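You operate a simulated robot arm through the tools that you are given. There is no shell and no other tool. Be economical: measure what you need, move in short steps, check, and stop when the job is done.

You run a simulated robot arm. Do the job below in one go: nothing can be reset, and whatever is moved stays where it is left.

TASK
Bleed the air out of pot A and put it on line.
Fine: open its vent and the fill valve till its sight tube is full, shut both, then turn the changeover knob. Where these are worked on the way, their far stop is far enough and under half their travel is too little: fill valve.

It is judged by the outcome, as a careful person would: the job done as asked, and still so three seconds after it is handed in. It fails if anything else is knocked over, pushed out of place, dropped, spilled or broken.

THE ROBOT
A 7-joint arm with a fingered hand on a trunk, on a base that drives. Base frame: it is fixed to the floor where the robot stands at the start and does not move with it; the origin is under the middle of the robot, x ahead of it, y to its left, z up. Readings come in mm, degrees, newtons and seconds.
Its first joint turns from -166.0 to 166.0 degrees. Places, roughly: fill valve [700, -200, 1200]; left filter pot [800, 0, 800]; left pot latch [700, 100, 800]; left pot sight tube [900, -100, 1300]; left pot vent valve [900, 0, 1200]; right filter pot [500, -200, 800]; right pot latch [500, -100, 800]; wall inlet valve [1000, 100, 1200]. Payload 4 kg.
The tool frame sits at the grasp point between the pads (the TCP): z along the fingers, y along the line on which they close. The tips reach 30 mm beyond it. The gripper opens to 104 mm. The gripper's body begins 35 mm behind the TCP. The gripper is a hand of 4 fingers: y runs from the thumb to the fingers, the wrist lies at [-15, -113, -190] in the tool frame, and closing takes about 1.5 s.
Orientation is told as [roll, pitch, yaw] about the base's x, y, z axes, in that order, counted from this pose: with the fingers straight down and the wrist toward the robot, the tool's x, y and z point along [0, 1, 0], [1, 0, 0] and [0, 0, -1] of the base frame.

THE INTERFACE
- The arm moves only by the tool move_arm. Its argument "increments" is a list of rows, each an object (a shift or turn left out is 0, a gripper value left out holds the last) with "slide": the shift along the base's x, y, z in mm, a list of three; "rotation": the turn, a rotation vector about the base's x, y, z in degrees, a list of three; "gripper": the gripper command, from -1 (shut) to 1 (fully open), values between in proportion. In form: [{"slide": [x, y, z], "rotation": [ax, ay, az], "gripper": gripper}, ...]. A call has 1 to 12 rows; each row shifts and turns the commanded pose from where the row before left it. A row lasts 0.2 s, in which the tool goes at most 50 mm and 8.6 degrees; a call with a longer step from one row to the next is refused whole, and so is a gripper value outside its range. A pose out of reach is approached as far as the arm can. The call stops where the force on the tool passes 40 N (or 10 N more than at its start, if that is more) or the arm is blocked; 0.2 s more then pass. The fingers move at their own pace (about 153 mm/s each) and stop on an object; they squeeze with about 26 N. The grip force told is the motor's: it shows also when the fingers shut on nothing. Time passes only in rows, and 0.2 s behind the last, so rows that do not move let the fingers close. The reply holds the time, the measured pose of the TCP, the force on the tool along the base axes, the opening and the grip force, in the units named above and with some noise, with the torque about the TCP (base axes, N m) and any sound that the robot's microphone picked up.
- Cameras (640 x 400 px; columns grow to the right, rows downward): "scene" is now at [316.9, 153.4, 1263.7]; the picture's right is [-0.65, -0.76, 0.00], its down [-0.23, 0.20, -0.95] and it looks along [0.72, -0.62, -0.31] (base axes); focal length 214 px, centre (320, 200). "wrist" rides on the gripper at [61, -92, -130] in the tool frame; the picture's right is [-0.81, 0.28, -0.52], its down [-0.53, -0.71, 0.46] and it looks along [-0.24, 0.64, 0.72] (tool axes); focal length 275 px, centre (320, 200). There is no depth. A picture from a camera that has moved, and an enlarged one, comes with that camera's place and axes in the base frame and with its lens. The place of the scene camera against the robot may be out by one fixed shift of up to 25 mm in any direction.
- get_image(camera): a new picture of that camera. No time passes.
- steer(legs): drives the robot by 1 to 6 legs, each [ahead, left, turn to the left] in mm, mm and degrees, along the robot's own axes; the way and the turn of a leg run together, so that a leg with both is an arc; at most 1500 mm and 180 degrees a leg. The arm and the cameras ride along, it lands a little off, and it stops where it bumps. It gives what a move gives.
- hand_shape(shape): the hand has 4 fingers and takes this shape, open, in about a second: jaw (thumb against the fingers, like two jaws); tri (thumb and two fingers); tip (a fingertip pinch); poke (one finger out to press); point (the index stretched); flat (the hand flat); cup (the hand cupped); fist (a fist). The gripper value then closes the fingers along that shape, each until it touches; the sizes above hold for jaw. It gives what a move gives, with no picture.
- head_to(pan, tilt): turns the head with the scene camera to pan (to the left, within 143 degrees either way) and tilt (down, from -29 to 69), counted from straight ahead of the robot. It gives what a move gives.
- close_up(camera, box): a new picture of the part [left, top, right, bottom] of that camera's present view, enlarged. No time passes.
- sign_off(): hands the job in; it is judged then, once.

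Go step by step. Nothing tells you exact positions but the pictures and the camera data: compare them with the known pose of the tool, close in by small moves and look again before you grip or let go. The budget is 120 turns and 90 pictures, counting those below and the enlarged ones. Unless the task says otherwise, let go and move clear before handing in, and close with one line.

The tools are called after "Call:" as name(argument=value, ...) on one line, values as JSON. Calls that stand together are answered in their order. move_arm: Moves the arm, as the interface text tells. Its arguments: {"type":"object","properties":{"increments":{"type":"array","items":{"type":"object","properties":{"slide":{"type":"array","items":{"type":"number"}},"rotation":{"type":"array","items":{"type":"number"}},"gripper":{"type":"number"}}}}},"required":["increments"]} The other tools are called the same way: hand_shape (shape) gives the hand a shape; steer (legs) drives the base; head_to (pan, tilt) turns the head that bears the scene camera; get_image (camera) takes a picture; close_up (camera, box) takes an enlarged picture of a part of a camera's view; sign_off () hands the job in.

At the start:

```text
clock: 0.0
ee_pos: [722.0, -145.6, 1318.3]
orientation: [0.0, -0.1, 0.0]
wrist_force: [-0.7, -0.7, -0.5]
torque: [-0.01, 0.02, 0.0]
width: 103.4
gripper_force: 0.1
shape: jaw
robot x, y, heading: [-2.7, -1.8, -0.2]
head pan, tilt: [-40.7, 17.9]
```

scene: 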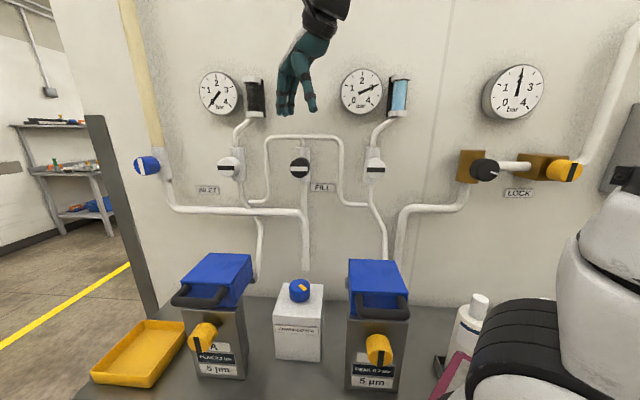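
wrist: 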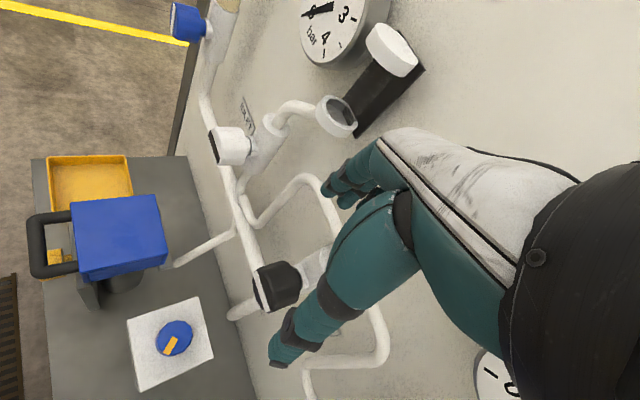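

I see the wall with the left vent (white knob), fill valve (black knob), right vent, and the blue changeover knob on the box between the pots. I'll look closer at these first.

Call:
close_up(camera="scene", box=[180, 60, 420, 210])

Call:
close_up(camera="scene", box=[160, 240, 420, 400])

```text
2.67 times, centred on (300, 135) of scene
camera zoom: at [316.9, 153.4, 1263.7], right [-0.65, -0.76, 0.0], down [-0.23, 0.2, -0.95], along [0.72, -0.62, -0.31], focal length 572 px, centre (373, 373)
```

zoom: 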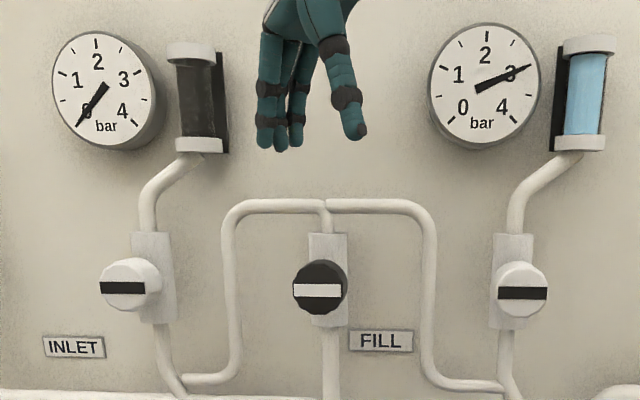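

```text
2.46 times, centred on (290, 320) of scene
camera zoom: at [316.9, 153.4, 1263.7], right [-0.65, -0.76, 0.0], down [-0.23, 0.2, -0.95], along [0.72, -0.62, -0.31], focal length 528 px, centre (394, -95)
```

zoom: 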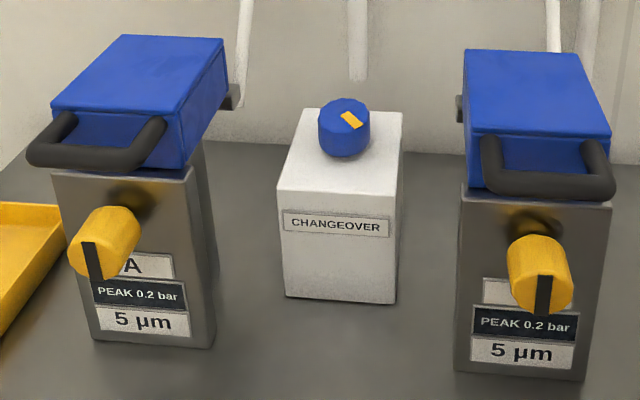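

The left vent knob looks to be near (864, -38, 1175) and the fill knob near (737, -167, 1175). The wall normal is about (0.71, -0.71, 0). I'll back off from the wall and swing the hand to point at it in front of the vent.

Call:
move_arm(increments=[{"slide": [2.5, 39, 0], "rotation": [0, 0, -7.5]}, {"slide": [2.5, 39, 0], "rotation": [0, 0, -7.5]}, {"slide": [2.5, 39, 0], "rotation": [0, 0, -7.5]}, {"slide": [2.5, 39, 0], "rotation": [0, 0, -7.5]}, {"slide": [2.5, 39, 0], "rotation": [0, 0, -7.5]}, {"slide": [2.5, 39, 0], "rotation": [0, 0, -7.5]}])

Call:
move_arm(increments=[{"slide": [0, 0, -13], "rotation": [-5.785, -5.785, 0]}, {"slide": [0, 0, -13], "rotation": [-5.785, -5.785, 0]}, {"slide": [0, 0, -13], "rotation": [-5.785, -5.785, 0]}, {"slide": [0, 0, -13], "rotation": [-5.785, -5.785, 0]}, {"slide": [0, 0, -13], "rotation": [-5.785, -5.785, 0]}, {"slide": [0, 0, -13], "rotation": [-5.785, -5.785, 0]}, {"slide": [0, 0, -13], "rotation": [-5.785, -5.785, 0]}, {"slide": [0, 0, -13], "rotation": [-5.785, -5.785, 0]}, {"slide": [0, 0, -13], "rotation": [-5.785, -5.785, 0]}, {"slide": [0, 0, -13], "rotation": [-5.785, -5.785, 0]}, {"slide": [0, 0, -13], "rotation": [-5.785, -5.785, 0]}])

Call:
get_image(camera="wrist")

Call:
get_image(camera="scene")

```text
clock: 1.4
ee_pos: [735.0, 90.2, 1321.2]
orientation: [0.0, -0.1, -45.2]
wrist_force: [-0.9, 0.8, 0.2]
torque: [0.03, -0.06, 0.01]
width: 103.6
gripper_force: 0.1
shape: jaw
robot x, y, heading: [3.9, -2.8, 0.0]
head pan, tilt: [-40.7, 17.9]
```

```text
clock: 3.8
ee_pos: [736.1, 87.9, 1176.7]
orientation: [161.8, -89.7, 153.2]
wrist_force: [-0.4, 0.5, 1.3]
torque: [0.01, -0.02, 0.04]
width: 103.8
gripper_force: 0.0
shape: jaw
robot x, y, heading: [-0.1, 0.6, 0.1]
head pan, tilt: [-40.7, 17.9]
```

```text
85 pictures are left
camera wrist: at [688.0, 224.4, 1084.9], right [-0.94, -0.21, 0.27], down [-0.05, -0.7, -0.71], along [0.34, -0.68, 0.65], focal length 275 px, centre (320, 200)
```

wrist: 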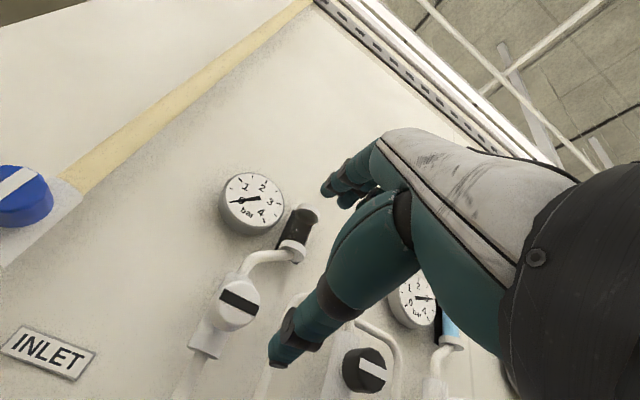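

```text
84 pictures are left
camera scene: at [316.9, 153.0, 1263.7], right [-0.65, -0.76, 0.0], down [-0.23, 0.2, -0.95], along [0.72, -0.62, -0.31], focal length 214 px, centre (320, 200)
```

scene: 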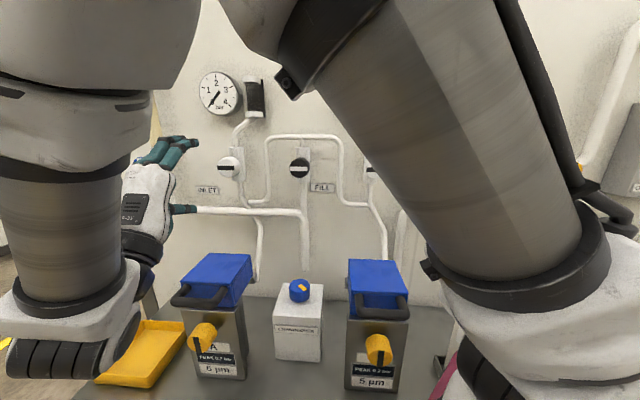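

The vent knob is at about (866, -38, 1175) and the fill knob at about (739, -167, 1173), now from two wrist views. I'll close in on the vent.

Call:
move_arm(increments=[{"slide": [24, -23.5, -0.5], "gripper": 1}, {"slide": [24, -23.5, -0.5]}, {"slide": [24, -23.5, -0.5]}, {"slide": [24, -23.5, -0.5]}, {}])

Call:
get_image(camera="wrist")

Call:
get_image(camera="scene")

```text
clock: 5.0
ee_pos: [835.0, -5.8, 1174.2]
orientation: [-170.8, -90.0, 125.8]
wrist_force: [-0.5, -0.2, -0.1]
torque: [-0.04, 0.02, -0.03]
width: 103.9
gripper_force: 0.0
shape: jaw
robot x, y, heading: [-0.2, 2.3, 0.1]
head pan, tilt: [-40.7, 17.9]
```

```text
83 pictures are left
camera wrist: at [785.4, 131.1, 1082.7], right [-0.94, -0.21, 0.27], down [-0.05, -0.7, -0.71], along [0.34, -0.68, 0.65], focal length 275 px, centre (320, 200)
```

wrist: 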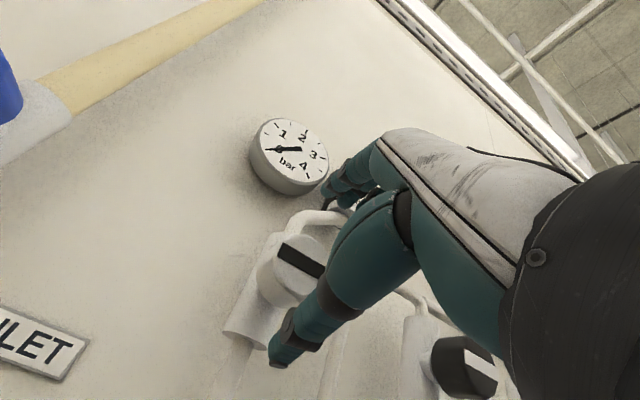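

```text
82 pictures are left
camera scene: at [316.9, 153.4, 1263.7], right [-0.65, -0.76, 0.0], down [-0.23, 0.2, -0.95], along [0.72, -0.62, -0.31], focal length 214 px, centre (320, 200)
```

scene: 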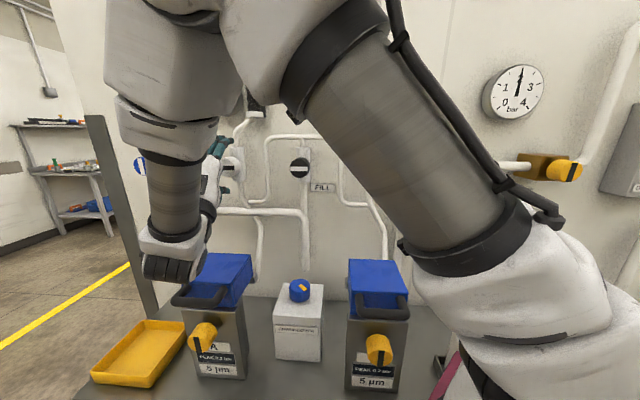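

The knob lies on the tool's axis about 45 mm ahead. I'll advance and close on it.

Call:
move_arm(increments=[{"slide": [11, -11, 0], "gripper": 1}, {"slide": [11, -11, 0]}, {"slide": [11, -11, 0]}, {}, {"gripper": -1}, {"gripper": -1}, {"gripper": -1}, {"gripper": -1}, {"gripper": -1}, {"gripper": -1}, {"gripper": -1}, {"gripper": -1}])

Call:
get_image(camera="wrist")

```text
clock: 7.6
ee_pos: [865.2, -38.0, 1173.7]
orientation: [-153.5, -90.0, 108.5]
wrist_force: [8.0, -10.2, -5.7]
torque: [0.02, 0.11, -0.03]
width: 35.6
gripper_force: 26.4
shape: jaw
robot x, y, heading: [-1.8, 0.8, -0.1]
head pan, tilt: [-40.7, 17.9]
```

```text
81 pictures are left
camera wrist: at [816.4, 98.0, 1081.3], right [-0.94, -0.21, 0.28], down [-0.06, -0.7, -0.71], along [0.34, -0.68, 0.65], focal length 275 px, centre (320, 200)
```

wrist: 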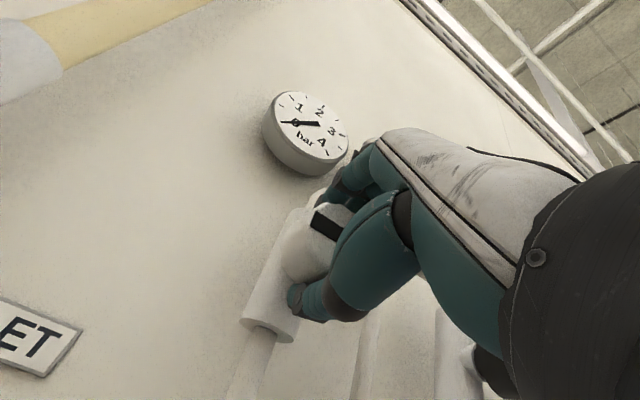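

The knob is gripped at 36 mm across. I'll try turning it counter-clockwise as seen from the robot.

Call:
move_arm(increments=[{"rotation": [-4.2, 4.2, 0], "gripper": -1}, {"rotation": [-4.2, 4.2, 0]}, {"rotation": [-4.2, 4.2, 0]}, {"rotation": [-4.2, 4.2, 0]}])

Call:
get_image(camera="wrist")

```text
clock: 8.6
ee_pos: [865.4, -38.1, 1172.4]
orientation: [-90.2, -66.2, 45.2]
wrist_force: [5.7, -6.3, -0.3]
torque: [0.11, 0.01, -0.04]
width: 35.4
gripper_force: 26.1
shape: jaw
robot x, y, heading: [0.7, 1.5, 0.0]
head pan, tilt: [-40.7, 17.9]
```

```text
80 pictures are left
camera wrist: at [786.9, 67.8, 1064.5], right [-0.81, -0.08, 0.58], down [-0.23, -0.87, -0.44], along [0.54, -0.49, 0.69], focal length 275 px, centre (320, 200)
```

wrist: 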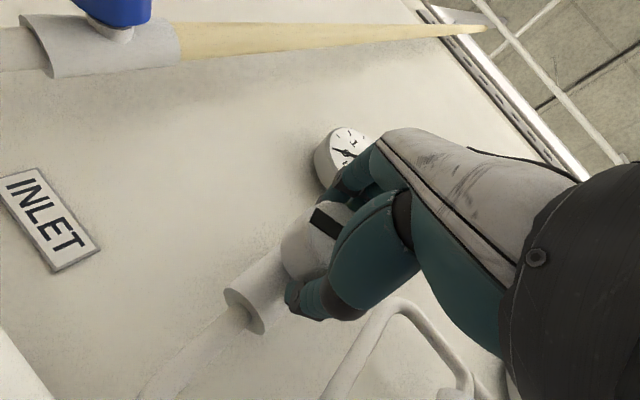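

The knob turned with the hand. I'll keep going toward the stop.

Call:
move_arm(increments=[{"rotation": [-4.2, 4.2, 0], "gripper": -1}, {"rotation": [-4.2, 4.2, 0]}, {"rotation": [-4.2, 4.2, 0]}, {"rotation": [-4.2, 4.2, 0]}, {"rotation": [-4.2, 4.2, 0]}, {"rotation": [-4.2, 4.2, 0]}, {"rotation": [-4.2, 4.2, 0]}])

Call:
get_image(camera="wrist")

Call:
get_image(camera="scene")

```text
clock: 10.2
ee_pos: [865.8, -38.0, 1174.1]
orientation: [-90.0, -24.5, 45.1]
wrist_force: [8.0, -3.2, 0.6]
torque: [0.06, -0.07, 0.03]
width: 35.1
gripper_force: 25.8
shape: jaw
robot x, y, heading: [-0.7, -1.7, -0.1]
head pan, tilt: [-40.7, 17.9]
```

```text
79 pictures are left
camera wrist: at [733.0, 13.4, 1079.5], right [-0.43, 0.3, 0.85], down [-0.29, -0.94, 0.19], along [0.86, -0.17, 0.49], focal length 275 px, centre (320, 200)
```

wrist: 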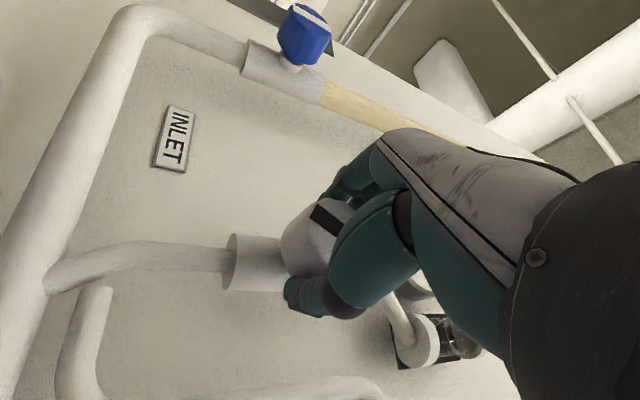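

```text
78 pictures are left
camera scene: at [317.2, 153.3, 1263.6], right [-0.65, -0.76, 0.0], down [-0.23, 0.2, -0.95], along [0.72, -0.62, -0.31], focal length 214 px, centre (320, 200)
```

scene: 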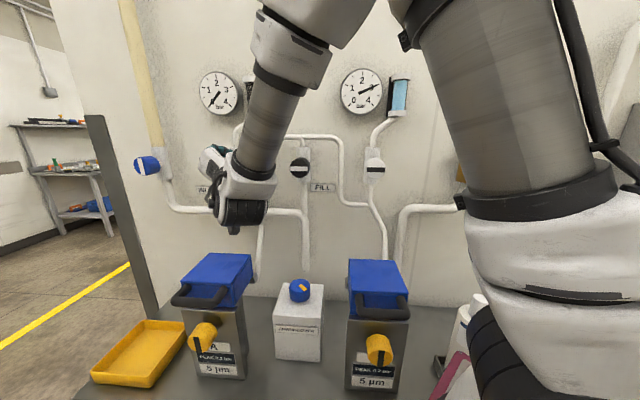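

It's turned about 65° so far; I'll finish the quarter turn.

Call:
move_arm(increments=[{"rotation": [-4.2, 4.2, 0], "gripper": -1}, {"rotation": [-4.2, 4.2, 0]}, {"rotation": [-4.2, 4.2, 0]}, {"rotation": [-4.2, 4.2, 0]}, {}])

Call:
get_image(camera="wrist")

```text
clock: 11.4
ee_pos: [867.4, -38.5, 1173.1]
orientation: [-90.0, -0.9, 45.1]
wrist_force: [8.9, -2.8, 0.9]
torque: [0.05, -0.06, 0.03]
width: 34.9
gripper_force: 25.6
shape: jaw
robot x, y, heading: [1.5, 1.4, -0.0]
head pan, tilt: [-40.7, 17.9]
```

```text
77 pictures are left
camera wrist: at [710.1, -9.7, 1110.5], right [-0.18, 0.55, 0.81], down [-0.19, -0.83, 0.52], along [0.97, -0.06, 0.25], focal length 275 px, centre (320, 200)
```

wrist: 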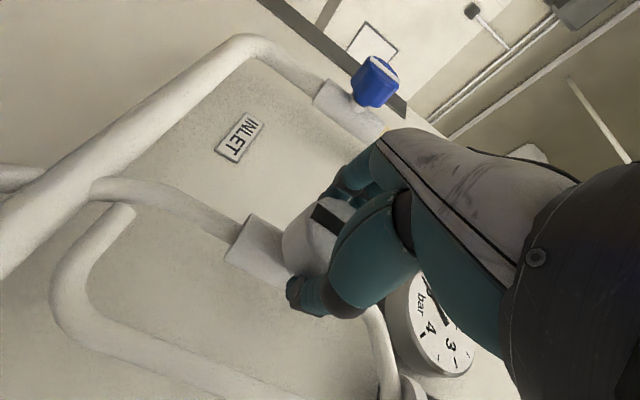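

The vent mark is now in line with its pipe, so the vent is open. I'll let go, back off, rotate the hand back and line up with the fill knob.

Call:
move_arm(increments=[{"gripper": 1}, {"gripper": 1}, {"gripper": 1}, {"gripper": 1}, {"gripper": 1}, {"slide": [-16, 16, 0]}, {"slide": [-24, 24, 0]}, {"slide": [-24, 24, 0]}])

Call:
get_image(camera="scene")

```text
clock: 13.2
ee_pos: [800.7, 25.0, 1174.7]
orientation: [-90.0, -0.9, 44.9]
wrist_force: [-0.2, -1.1, 0.2]
torque: [0.01, -0.01, -0.02]
width: 103.4
gripper_force: 0.0
shape: jaw
robot x, y, heading: [0.4, 2.5, 0.1]
head pan, tilt: [-40.7, 17.9]
```

```text
76 pictures are left
camera scene: at [317.1, 153.2, 1263.7], right [-0.65, -0.76, 0.0], down [-0.23, 0.2, -0.95], along [0.72, -0.62, -0.31], focal length 214 px, centre (320, 200)
```

scene: 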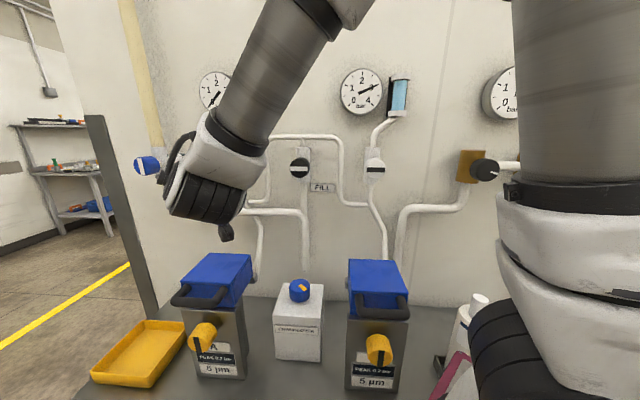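

Call:
move_arm(increments=[{"slide": [-11.4, -11.75, -0.15], "rotation": [5.785, -5.785, 0], "gripper": 1}, {"slide": [-11.4, -11.75, -0.15], "rotation": [5.785, -5.785, 0]}, {"slide": [-11.4, -11.75, -0.15], "rotation": [5.785, -5.785, 0]}, {"slide": [-11.4, -11.75, -0.15], "rotation": [5.785, -5.785, 0]}, {"slide": [-11.4, -11.75, -0.15], "rotation": [5.785, -5.785, 0]}, {"slide": [-11.4, -11.75, -0.15], "rotation": [5.785, -5.785, 0]}, {"slide": [-11.4, -11.75, -0.15], "rotation": [5.785, -5.785, 0]}, {"slide": [-11.4, -11.75, -0.15], "rotation": [5.785, -5.785, 0]}, {"slide": [-11.4, -11.75, -0.15], "rotation": [5.785, -5.785, 0]}, {"slide": [-11.4, -11.75, -0.15], "rotation": [5.785, -5.785, 0]}, {"slide": [-11.4, -11.75, -0.15], "rotation": [5.785, -5.785, 0]}, {}])

Call:
get_image(camera="wrist")

Call:
get_image(camera="scene")

```text
clock: 15.8
ee_pos: [694.6, -95.9, 1175.0]
orientation: [95.3, -88.8, -140.3]
wrist_force: [0.0, -0.4, 0.3]
torque: [-0.02, 0.0, -0.01]
width: 103.7
gripper_force: 0.1
shape: jaw
out of reach, approached as far as the arm can: row 6, 7, 8, 9
robot x, y, heading: [-0.5, 1.5, -0.1]
head pan, tilt: [-40.7, 17.9]
```

```text
75 pictures are left
camera wrist: at [646.2, 41.5, 1084.6], right [-0.94, -0.21, 0.26], down [-0.04, -0.69, -0.72], along [0.33, -0.69, 0.64], focal length 275 px, centre (320, 200)
```

wrist: 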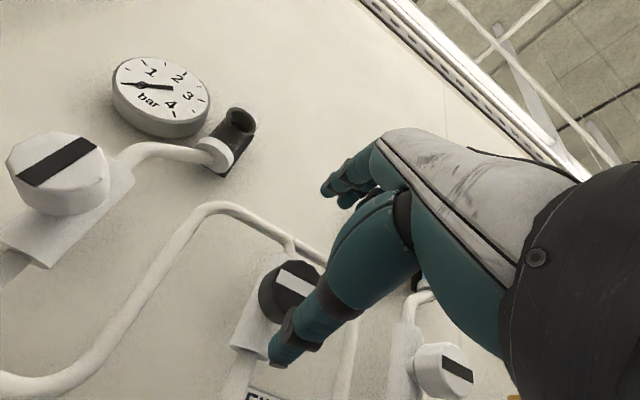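

```text
74 pictures are left
camera scene: at [316.9, 153.4, 1263.7], right [-0.65, -0.76, 0.0], down [-0.23, 0.2, -0.95], along [0.72, -0.62, -0.31], focal length 214 px, centre (320, 200)
```

scene: 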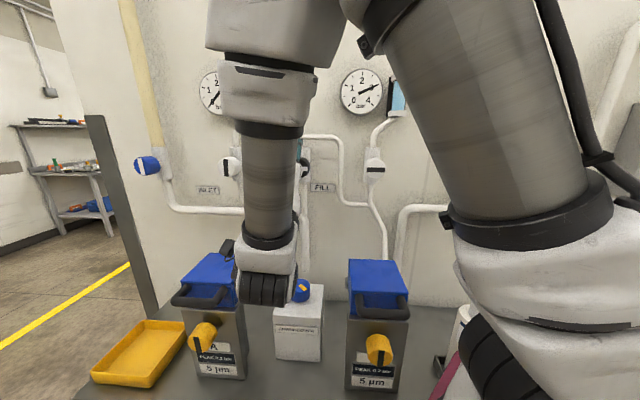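

The vent mark is vertical, so it is open, but the arm is cramped at this spot. I'll drive parallel to the wall so that the fill knob sits where the vent did relative to the robot.

Call:
steer(legs=[[-110, -112, 0]])

Call:
get_image(camera="scene")

```text
clock: 17.2
ee_pos: [581.4, -215.5, 1174.3]
orientation: [94.6, -89.0, -140.0]
wrist_force: [-0.5, -0.4, 0.1]
torque: [-0.01, 0.02, -0.02]
width: 103.6
gripper_force: 0.0
shape: jaw
robot x, y, heading: [-110.6, -113.5, -0.5]
head pan, tilt: [-40.7, 17.9]
```

```text
73 pictures are left
camera scene: at [206.0, 36.9, 1263.7], right [-0.66, -0.75, 0.0], down [-0.23, 0.2, -0.95], along [0.72, -0.63, -0.31], focal length 214 px, centre (320, 200)
```

scene: 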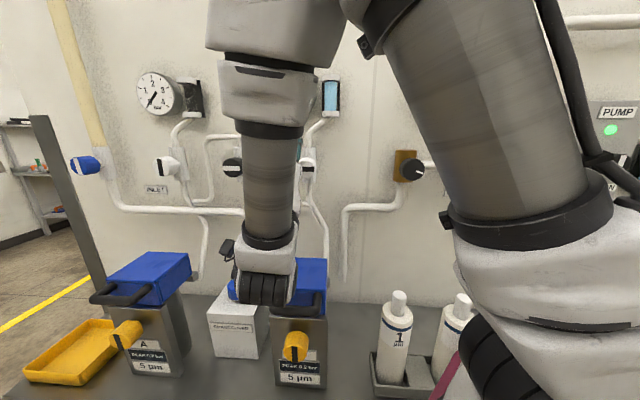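

Call:
close_up(camera="scene", box=[120, 60, 260, 200])

Call:
move_arm(increments=[{"slide": [16, 18, 0], "gripper": 1}, {"slide": [16, 18, 0]}, {"slide": [16, 18, 0]}, {"slide": [16, 18, 0]}, {"slide": [17, 18, 0]}, {"slide": [17, 18, 0]}, {}])

Call:
get_image(camera="wrist")

```text
2.86 times, centred on (190, 130) of scene
camera zoom: at [206.0, 36.9, 1263.7], right [-0.66, -0.75, 0.0], down [-0.23, 0.2, -0.95], along [0.72, -0.63, -0.31], focal length 613 px, centre (691, 400)
```

zoom: 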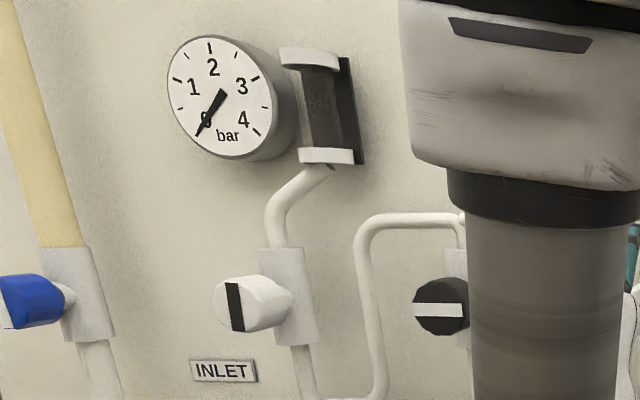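

```text
clock: 18.8
ee_pos: [679.9, -106.0, 1172.4]
orientation: [94.2, -89.1, -139.6]
wrist_force: [0.5, 0.2, 0.1]
torque: [0.0, -0.03, -0.03]
width: 104.0
gripper_force: 0.1
shape: jaw
robot x, y, heading: [-109.6, -114.9, -0.3]
head pan, tilt: [-40.7, 17.9]
```

```text
71 pictures are left
camera wrist: at [632.6, 32.5, 1083.0], right [-0.94, -0.2, 0.26], down [-0.05, -0.69, -0.72], along [0.33, -0.69, 0.64], focal length 275 px, centre (320, 200)
```

wrist: 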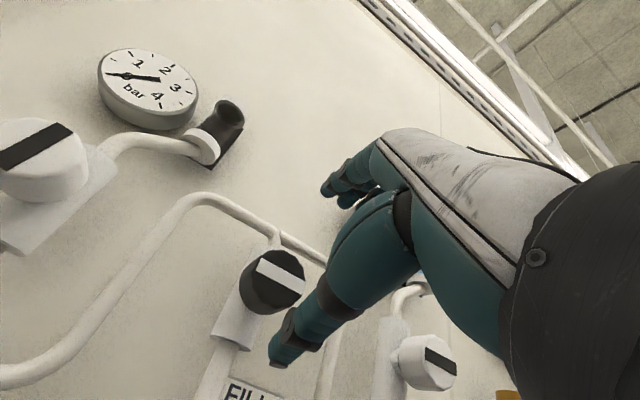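

The vent is confirmed open and the fill knob is straight ahead. I'll advance and grip it.

Call:
move_arm(increments=[{"slide": [15.5, -15, 0], "gripper": 1}, {"slide": [15.5, -15, 0]}, {"slide": [15.5, -15, 0]}, {"slide": [15, -15, 0]}, {}, {"gripper": -1}, {"gripper": -1}, {"gripper": -1}, {"gripper": -1}, {"gripper": -1}, {"gripper": -1}, {"gripper": -1}])

Call:
get_image(camera="wrist")

Call:
get_image(camera="scene")

```text
clock: 21.4
ee_pos: [741.2, -168.6, 1173.0]
orientation: [91.8, -89.0, -137.2]
wrist_force: [6.2, -5.9, -6.4]
torque: [0.22, 0.19, 0.02]
width: 31.7
gripper_force: 26.5
shape: jaw
robot x, y, heading: [-111.8, -113.1, -0.1]
head pan, tilt: [-40.7, 17.9]
```

```text
70 pictures are left
camera wrist: at [694.1, -29.7, 1083.1], right [-0.94, -0.2, 0.26], down [-0.05, -0.69, -0.72], along [0.33, -0.7, 0.64], focal length 275 px, centre (320, 200)
```

wrist: 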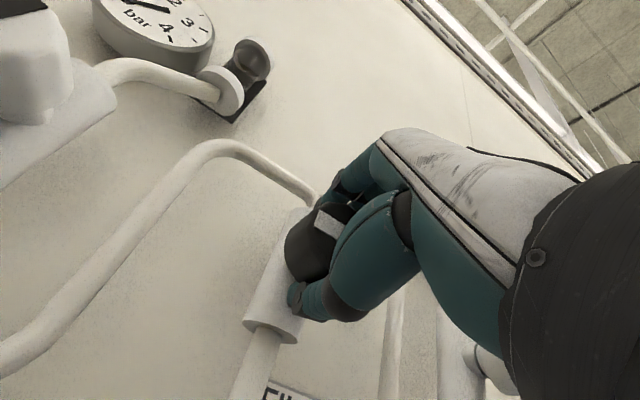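

```text
69 pictures are left
camera scene: at [206.5, 36.5, 1263.6], right [-0.66, -0.75, 0.0], down [-0.23, 0.2, -0.95], along [0.72, -0.63, -0.31], focal length 214 px, centre (320, 200)
```

scene: 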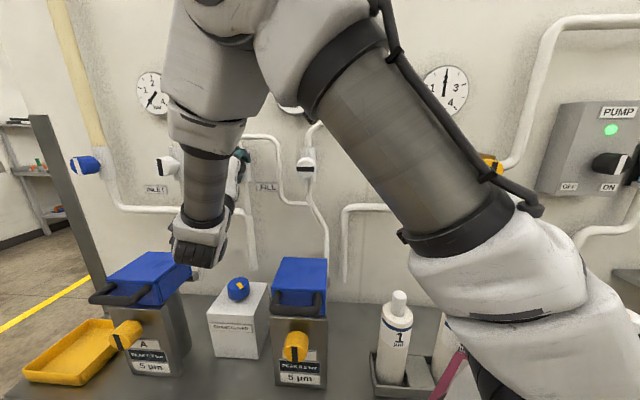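

Gripped. I'll turn the fill valve open the same way and keep an eye on the tube.

Call:
move_arm(increments=[{"rotation": [-5.3, 5.3, 0], "gripper": -1}, {"rotation": [-5.3, 5.3, 0]}, {"rotation": [-5.3, 5.3, 0]}, {"rotation": [-5.3, 5.3, 0]}, {"rotation": [-5.3, 5.3, 0]}, {"rotation": [-5.3, 5.3, 0]}])

Call:
get_image(camera="scene")

Call:
get_image(camera="wrist")

```text
clock: 22.8
ee_pos: [740.8, -168.0, 1174.4]
orientation: [-90.4, -46.0, 45.1]
wrist_force: [11.5, -8.3, -3.2]
torque: [0.08, -0.03, -0.03]
width: 31.7
gripper_force: 26.4
shape: jaw
robot x, y, heading: [-112.3, -115.6, -0.3]
head pan, tilt: [-40.7, 17.9]
```

```text
68 pictures are left
camera scene: at [206.6, 36.6, 1263.6], right [-0.66, -0.75, 0.0], down [-0.23, 0.2, -0.95], along [0.72, -0.62, -0.31], focal length 214 px, centre (320, 200)
```

scene: 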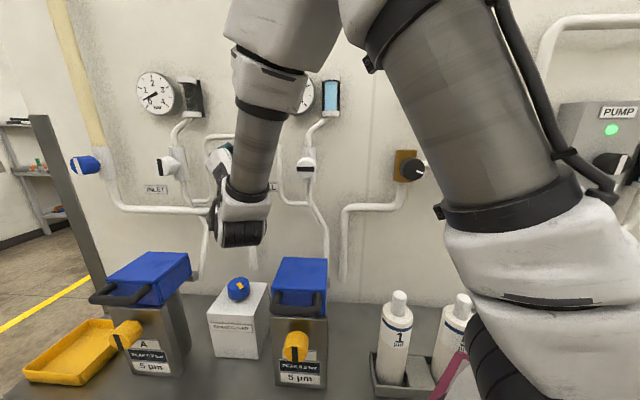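

```text
67 pictures are left
camera wrist: at [635.8, -88.7, 1064.9], right [-0.65, 0.1, 0.76], down [-0.3, -0.94, -0.14], along [0.7, -0.32, 0.64], focal length 275 px, centre (320, 200)
```

wrist: 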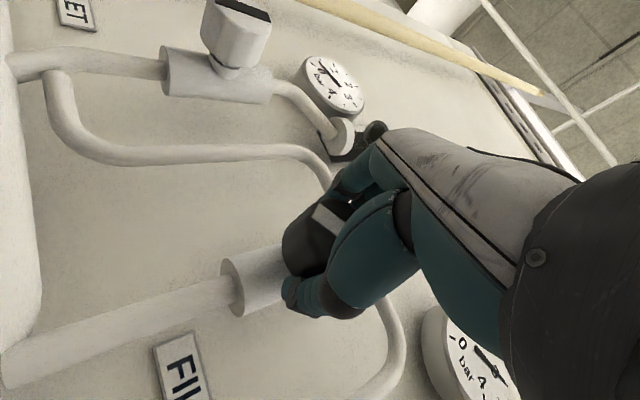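

Call:
move_arm(increments=[{"rotation": [-5.3, 5.3, 0], "gripper": -1}, {"rotation": [-5.3, 5.3, 0]}, {"rotation": [-5.3, 5.3, 0]}, {"rotation": [-5.3, 5.3, 0]}, {"rotation": [-5.3, 5.3, 0]}, {"rotation": [-5.3, 5.3, 0]}])

Call:
close_up(camera="scene", box=[120, 60, 320, 200])

```text
clock: 24.2
ee_pos: [742.0, -167.7, 1173.4]
orientation: [-90.4, -0.9, 45.1]
wrist_force: [15.9, -8.0, -6.9]
torque: [0.08, -0.06, 0.08]
width: 31.6
gripper_force: 26.3
shape: jaw
robot x, y, heading: [-114.5, -112.4, -0.3]
head pan, tilt: [-40.7, 17.9]
```

```text
2.86 times, centred on (220, 130) of scene
camera zoom: at [206.9, 36.5, 1263.5], right [-0.66, -0.75, 0.0], down [-0.23, 0.2, -0.95], along [0.72, -0.63, -0.31], focal length 613 px, centre (606, 400)
```

zoom: 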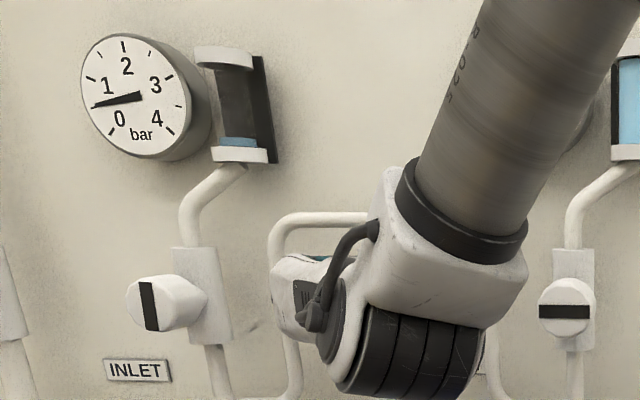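

Liquid is rising in the left tube. I'll hold and watch it.

Call:
move_arm(increments=[{"gripper": -1}, {}, {}, {}])

Call:
close_up(camera="scene", box=[120, 60, 260, 200])

```text
clock: 25.2
ee_pos: [741.5, -167.9, 1174.6]
orientation: [-90.4, -1.1, 45.1]
wrist_force: [16.0, -9.6, -8.8]
torque: [0.05, 0.01, 0.05]
width: 31.6
gripper_force: 26.3
shape: jaw
robot x, y, heading: [-110.9, -113.9, -0.4]
head pan, tilt: [-40.7, 17.9]
```

```text
2.86 times, centred on (190, 130) of scene
camera zoom: at [206.9, 36.4, 1263.5], right [-0.66, -0.75, 0.0], down [-0.23, 0.2, -0.95], along [0.72, -0.63, -0.31], focal length 613 px, centre (691, 400)
```

zoom: 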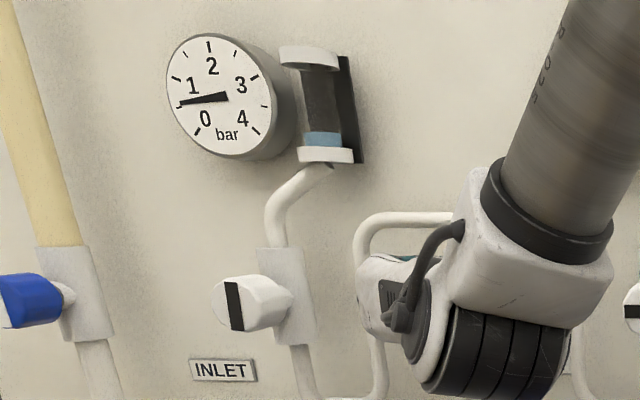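

Call:
move_arm(increments=[{"gripper": -1}, {}, {}, {}, {}, {}, {}, {}, {}, {}, {}, {}])

Call:
move_arm(increments=[{"gripper": -1}, {}, {}, {}, {}, {}, {}, {}, {}, {}, {}, {}])

Call:
close_up(camera="scene", box=[120, 60, 260, 200])

```text
clock: 27.8
ee_pos: [742.0, -166.5, 1174.2]
orientation: [-90.4, -1.0, 45.1]
wrist_force: [14.6, -9.6, -9.1]
torque: [0.04, 0.04, 0.04]
width: 31.7
gripper_force: 25.8
shape: jaw
robot x, y, heading: [-113.6, -113.0, -0.4]
head pan, tilt: [-40.7, 17.9]
```

```text
clock: 30.4
ee_pos: [742.4, -167.1, 1174.1]
orientation: [-90.4, -1.1, 45.0]
wrist_force: [14.2, -9.2, -8.4]
torque: [0.03, 0.03, 0.0]
width: 31.4
gripper_force: 26.2
shape: jaw
robot x, y, heading: [-110.4, -115.0, -0.5]
head pan, tilt: [-40.7, 17.9]
```

```text
2.86 times, centred on (190, 130) of scene
camera zoom: at [206.9, 36.4, 1263.5], right [-0.66, -0.75, 0.0], down [-0.23, 0.2, -0.95], along [0.72, -0.63, -0.31], focal length 613 px, centre (691, 400)
```

zoom: 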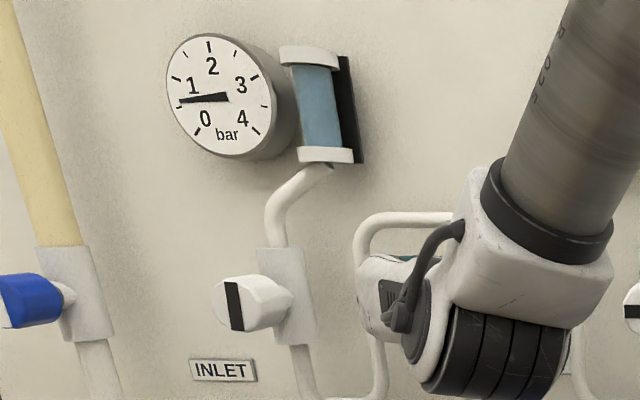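

The tube is full to its top cap. I'll shut the fill valve now.

Call:
move_arm(increments=[{"rotation": [5.8, -5.8, 0], "gripper": -1}, {"rotation": [5.8, -5.8, 0]}, {"rotation": [5.8, -5.8, 0]}, {"rotation": [5.8, -5.8, 0]}, {"rotation": [5.8, -5.8, 0]}, {"rotation": [5.8, -5.8, 0]}, {"rotation": [5.8, -5.8, 0]}, {"rotation": [5.8, -5.8, 0]}, {"rotation": [5.8, -5.8, 0]}, {"rotation": [5.8, -5.8, 0]}, {"rotation": [5.8, -5.8, 0]}])

Call:
get_image(camera="wrist")

Call:
get_image(camera="scene")

```text
clock: 32.8
ee_pos: [742.6, -167.7, 1174.9]
orientation: [90.5, -88.5, -135.9]
wrist_force: [9.6, -7.6, -13.0]
torque: [0.13, 0.46, -0.03]
width: 31.5
gripper_force: 25.3
shape: jaw
robot x, y, heading: [-113.4, -112.1, -0.4]
head pan, tilt: [-40.7, 17.9]
```

```text
63 pictures are left
camera wrist: at [695.9, -28.5, 1084.8], right [-0.94, -0.21, 0.25], down [-0.05, -0.69, -0.73], along [0.32, -0.7, 0.64], focal length 275 px, centre (320, 200)
```

wrist: 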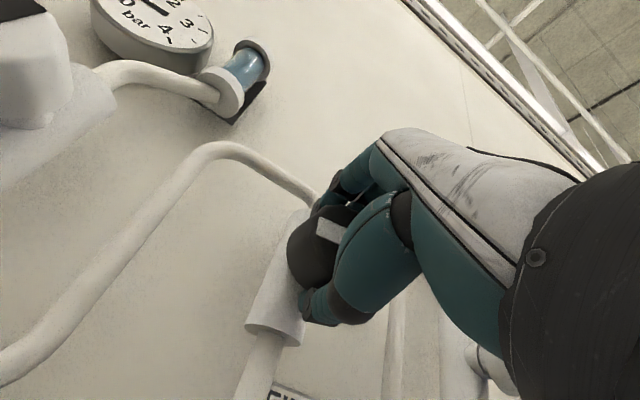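

```text
62 pictures are left
camera scene: at [207.0, 36.5, 1263.5], right [-0.66, -0.75, 0.0], down [-0.23, 0.2, -0.95], along [0.72, -0.63, -0.31], focal length 214 px, centre (320, 200)
```

scene: 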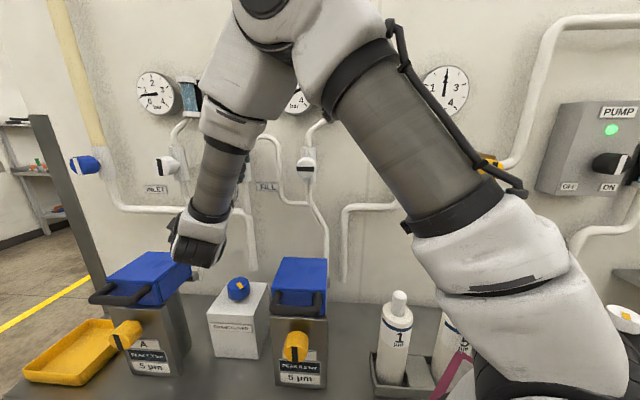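

The fill knob is back against its stop. I'll nudge it slightly further to be sure, then release and back off.

Call:
move_arm(increments=[{"rotation": [2.8, -2.8, 0], "gripper": -1}, {}, {"gripper": 1}, {"gripper": 1}, {"gripper": 1}, {"gripper": 1}, {"gripper": 1}, {"slide": [-15, 15, 0], "rotation": [-2.8, 2.8, 0]}, {"slide": [-24, 24, 0]}, {"slide": [-24, 24, 0]}])

Call:
get_image(camera="wrist")

Call:
get_image(camera="scene")

```text
clock: 35.0
ee_pos: [680.5, -103.3, 1176.2]
orientation: [93.2, -88.8, -138.7]
wrist_force: [0.2, -0.5, 0.2]
torque: [-0.02, -0.03, 0.02]
width: 103.6
gripper_force: 0.0
shape: jaw
robot x, y, heading: [-111.7, -114.1, -0.3]
head pan, tilt: [-40.7, 17.9]
```

```text
61 pictures are left
camera wrist: at [633.5, 34.9, 1085.9], right [-0.95, -0.2, 0.26], down [-0.05, -0.69, -0.72], along [0.32, -0.7, 0.64], focal length 275 px, centre (320, 200)
```

wrist: 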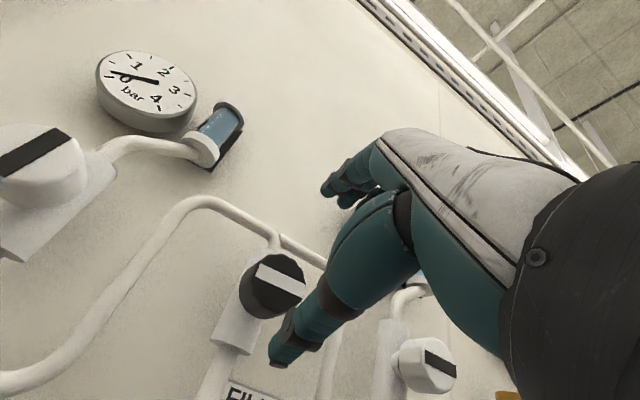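

```text
60 pictures are left
camera scene: at [206.3, 36.5, 1263.7], right [-0.66, -0.75, 0.0], down [-0.23, 0.2, -0.95], along [0.72, -0.63, -0.31], focal length 214 px, centre (320, 200)
```

scene: 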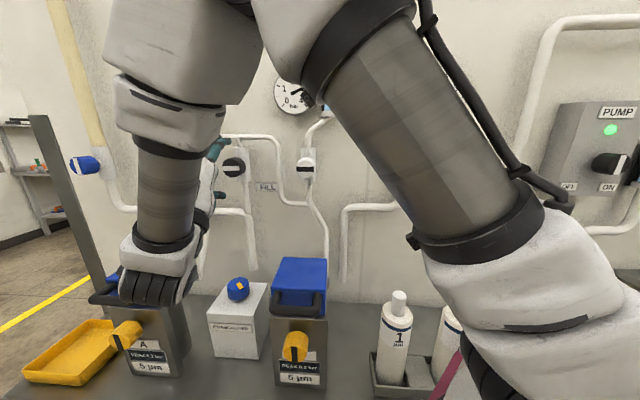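

Call:
close_up(camera="wrist", box=[160, 80, 340, 330])

Call:
close_up(camera="scene", box=[200, 140, 340, 210])

```text
1.60 times, centred on (250, 205) of wrist
camera zoom: at [633.5, 34.9, 1085.9], right [-0.95, -0.2, 0.26], down [-0.05, -0.69, -0.72], along [0.32, -0.7, 0.64], focal length 440 px, centre (432, 192)
```

zoom: 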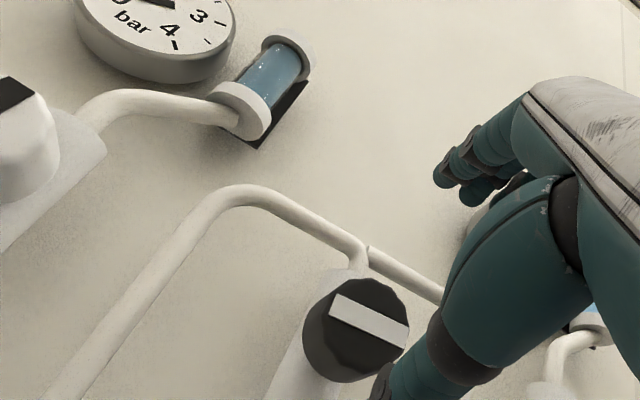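

```text
4.57 times, centred on (270, 175) of scene
camera zoom: at [206.3, 36.5, 1263.7], right [-0.66, -0.75, 0.0], down [-0.23, 0.2, -0.95], along [0.72, -0.63, -0.31], focal length 980 px, centre (549, 314)
```

zoom: 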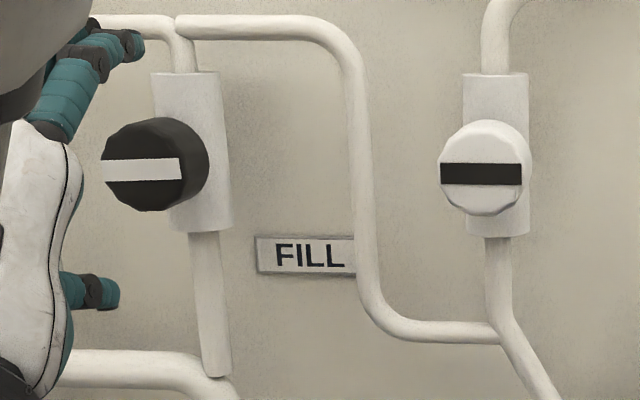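

Fill is shut and the tube is full. I'll drive back to where the vent is comfortable to reach.

Call:
steer(legs=[[111, 114, 0.3]])

Call:
move_arm(increments=[{"slide": [0, 0, 0], "rotation": [-5.785, 5.785, 0], "gripper": 1}, {"rotation": [-5.785, 5.785, 0]}, {"rotation": [-5.785, 5.785, 0]}, {"rotation": [-5.785, 5.785, 0]}, {"rotation": [-5.785, 5.785, 0]}, {"rotation": [-5.785, 5.785, 0]}, {"rotation": [-5.785, 5.785, 0]}, {"rotation": [-5.785, 5.785, 0]}, {"rotation": [-5.785, 5.785, 0]}, {"rotation": [-5.785, 5.785, 0]}, {"rotation": [-5.785, 5.785, 0]}, {}])

Call:
get_image(camera="wrist")

Call:
get_image(camera="scene")

```text
clock: 36.4
ee_pos: [791.2, 18.3, 1176.3]
orientation: [93.5, -88.6, -138.3]
wrist_force: [0.6, 0.3, 0.0]
torque: [0.0, -0.02, 0.0]
width: 103.6
gripper_force: 0.1
shape: jaw
robot x, y, heading: [-1.8, 3.4, -0.2]
head pan, tilt: [-40.7, 17.9]
```

```text
clock: 39.0
ee_pos: [791.1, 18.5, 1176.0]
orientation: [-90.0, -1.2, 45.1]
wrist_force: [0.3, -0.1, 0.0]
torque: [-0.02, -0.02, 0.02]
width: 103.3
gripper_force: 0.1
shape: jaw
robot x, y, heading: [0.6, -3.2, -0.1]
head pan, tilt: [-40.7, 17.9]
```

```text
57 pictures are left
camera wrist: at [634.1, 47.4, 1113.1], right [-0.18, 0.55, 0.82], down [-0.19, -0.83, 0.52], along [0.96, -0.06, 0.26], focal length 275 px, centre (320, 200)
```

wrist: 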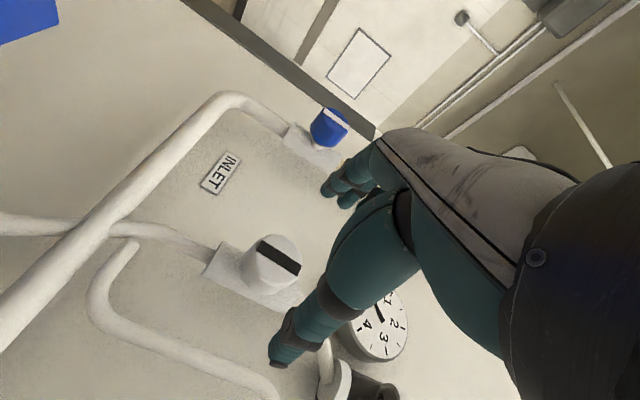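

```text
56 pictures are left
camera scene: at [315.8, 154.1, 1263.7], right [-0.65, -0.76, 0.0], down [-0.23, 0.2, -0.95], along [0.72, -0.62, -0.31], focal length 214 px, centre (320, 200)
```

scene: 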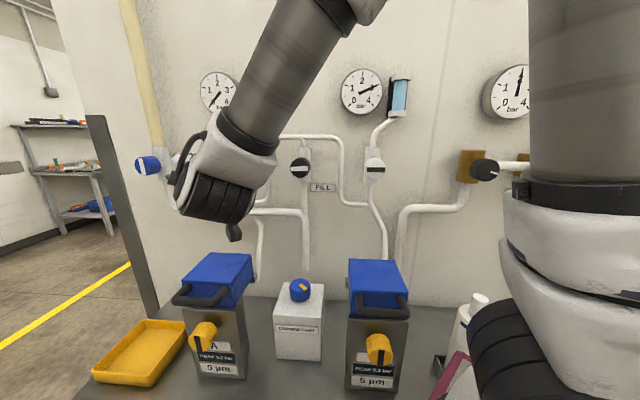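

The tool sits about 14 mm to the right of the vent's axis. I'll correct that, advance and grip.

Call:
move_arm(increments=[{"slide": [9.6, 9.6, -2.5], "gripper": 1}, {"slide": [16.5, -16.5, 0]}, {"slide": [16.5, -16.5, 0]}, {"slide": [16.5, -16.5, 0]}, {"slide": [16.5, -16.5, 0]}, {}, {"gripper": -1}, {"gripper": -1}, {"gripper": -1}, {"gripper": -1}, {"gripper": -1}, {"gripper": -1}])

Call:
get_image(camera="wrist")

```text
clock: 41.6
ee_pos: [867.3, -39.3, 1173.4]
orientation: [-90.0, -1.3, 45.0]
wrist_force: [6.2, -13.6, 1.8]
torque: [-0.02, 0.02, -0.15]
width: 34.7
gripper_force: 25.7
shape: jaw
robot x, y, heading: [0.6, -0.7, 0.3]
head pan, tilt: [-40.7, 17.9]
```

```text
55 pictures are left
camera wrist: at [710.5, -9.0, 1109.8], right [-0.18, 0.55, 0.82], down [-0.19, -0.83, 0.52], along [0.96, -0.06, 0.26], focal length 275 px, centre (320, 200)
```

wrist: 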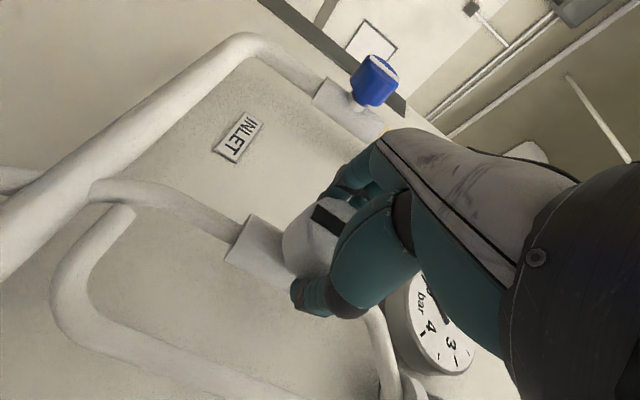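

I have the vent knob again. I'll turn it clockwise to shut it.

Call:
move_arm(increments=[{"rotation": [5.8, -5.8, 0], "gripper": -1}, {"rotation": [5.8, -5.8, 0]}, {"rotation": [5.8, -5.8, 0]}, {"rotation": [5.8, -5.8, 0]}, {"rotation": [5.8, -5.8, 0]}, {"rotation": [5.8, -5.8, 0]}, {"rotation": [5.8, -5.8, 0]}, {"rotation": [5.8, -5.8, 0]}, {"rotation": [5.8, -5.8, 0]}, {"rotation": [5.8, -5.8, 0]}, {"rotation": [5.5, -5.5, 0]}, {}])

Call:
get_image(camera="wrist")

```text
clock: 44.2
ee_pos: [867.3, -38.0, 1172.4]
orientation: [89.2, -89.0, -134.1]
wrist_force: [9.8, -17.4, -14.8]
torque: [0.21, 0.31, 0.0]
width: 33.9
gripper_force: 26.0
shape: jaw
robot x, y, heading: [1.8, 2.2, 0.1]
head pan, tilt: [-40.7, 17.9]
```

```text
54 pictures are left
camera wrist: at [819.0, 99.4, 1083.0], right [-0.94, -0.21, 0.26], down [-0.05, -0.69, -0.72], along [0.33, -0.69, 0.64], focal length 275 px, centre (320, 200)
```

wrist: 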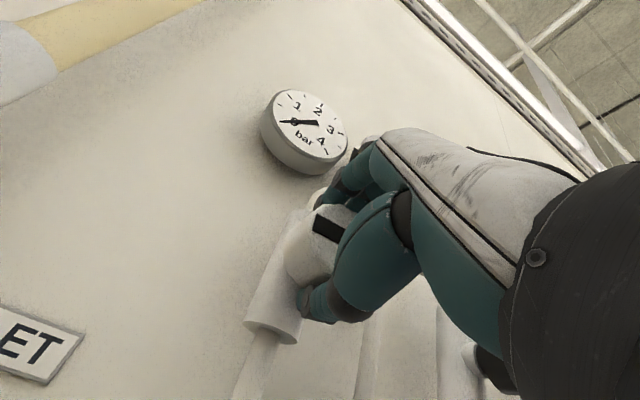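

Call:
move_arm(increments=[{"rotation": [2.8, -2.8, 0], "gripper": -1}, {}, {"gripper": 1}, {"gripper": 1}, {"gripper": 1}, {"gripper": 1}, {"gripper": 1}, {"slide": [-15, 15, 0], "rotation": [-2.8, 2.8, 0]}, {"slide": [-24, 24, 0]}, {"slide": [-24, 24, 0]}, {"slide": [-24, 24, 0]}])

Call:
get_image(camera="wrist")

Call:
get_image(camera="scene")

```text
clock: 46.6
ee_pos: [780.4, 47.4, 1175.4]
orientation: [95.0, -89.0, -140.2]
wrist_force: [0.4, -0.3, 0.0]
torque: [0.0, -0.03, 0.01]
width: 103.7
gripper_force: 0.1
shape: jaw
robot x, y, heading: [-0.6, -0.6, 0.2]
head pan, tilt: [-40.7, 17.9]
```

```text
53 pictures are left
camera wrist: at [733.2, 185.4, 1085.3], right [-0.94, -0.21, 0.26], down [-0.05, -0.69, -0.72], along [0.33, -0.69, 0.64], focal length 275 px, centre (320, 200)
```

wrist: 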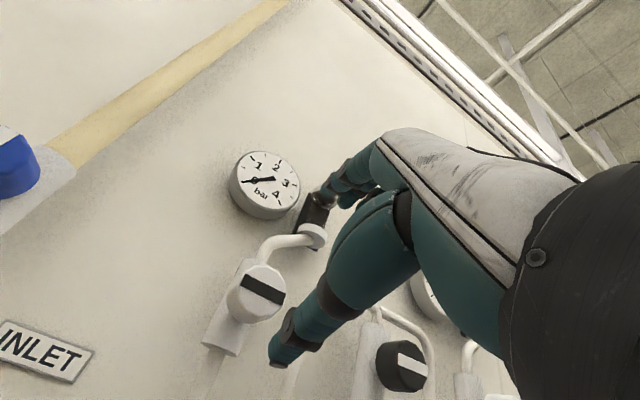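

```text
52 pictures are left
camera scene: at [316.1, 153.7, 1263.7], right [-0.65, -0.76, 0.0], down [-0.23, 0.2, -0.95], along [0.72, -0.62, -0.31], focal length 214 px, centre (320, 200)
```

scene: 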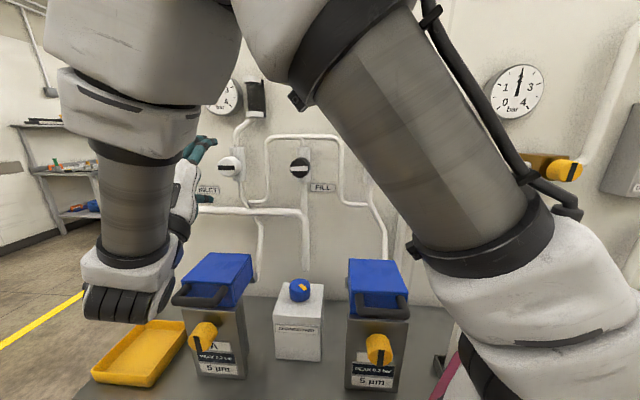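

Call:
close_up(camera="scene", box=[180, 60, 350, 200])

Call:
close_up(camera="wrist", box=[200, 130, 440, 400])

```text
2.86 times, centred on (265, 130) of scene
camera zoom: at [316.1, 153.7, 1263.7], right [-0.65, -0.76, 0.0], down [-0.23, 0.2, -0.95], along [0.72, -0.62, -0.31], focal length 613 px, centre (477, 400)
```

zoom: 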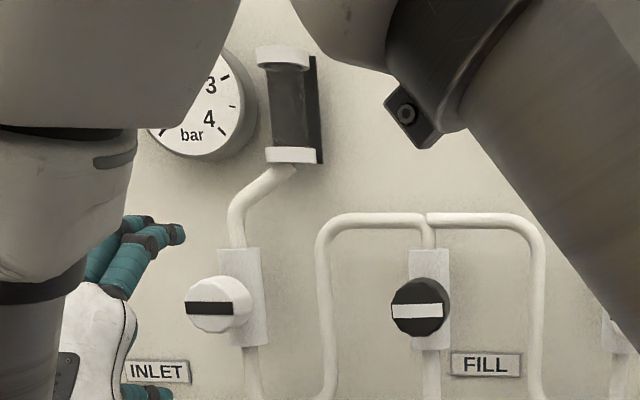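

```text
1.48 times, centred on (320, 265) of wrist
camera zoom: at [733.2, 185.4, 1085.3], right [-0.94, -0.21, 0.26], down [-0.05, -0.69, -0.72], along [0.33, -0.69, 0.64], focal length 408 px, centre (320, 104)
```

zoom: 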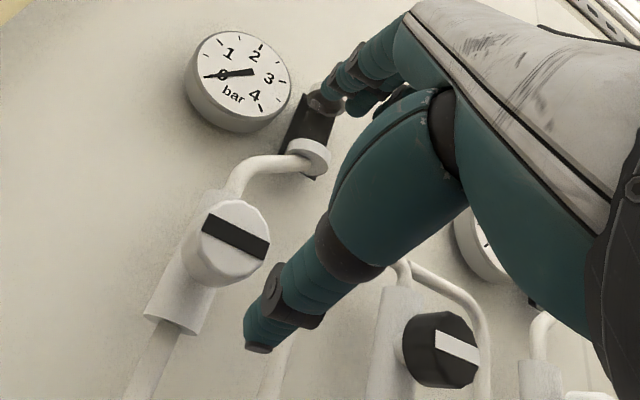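

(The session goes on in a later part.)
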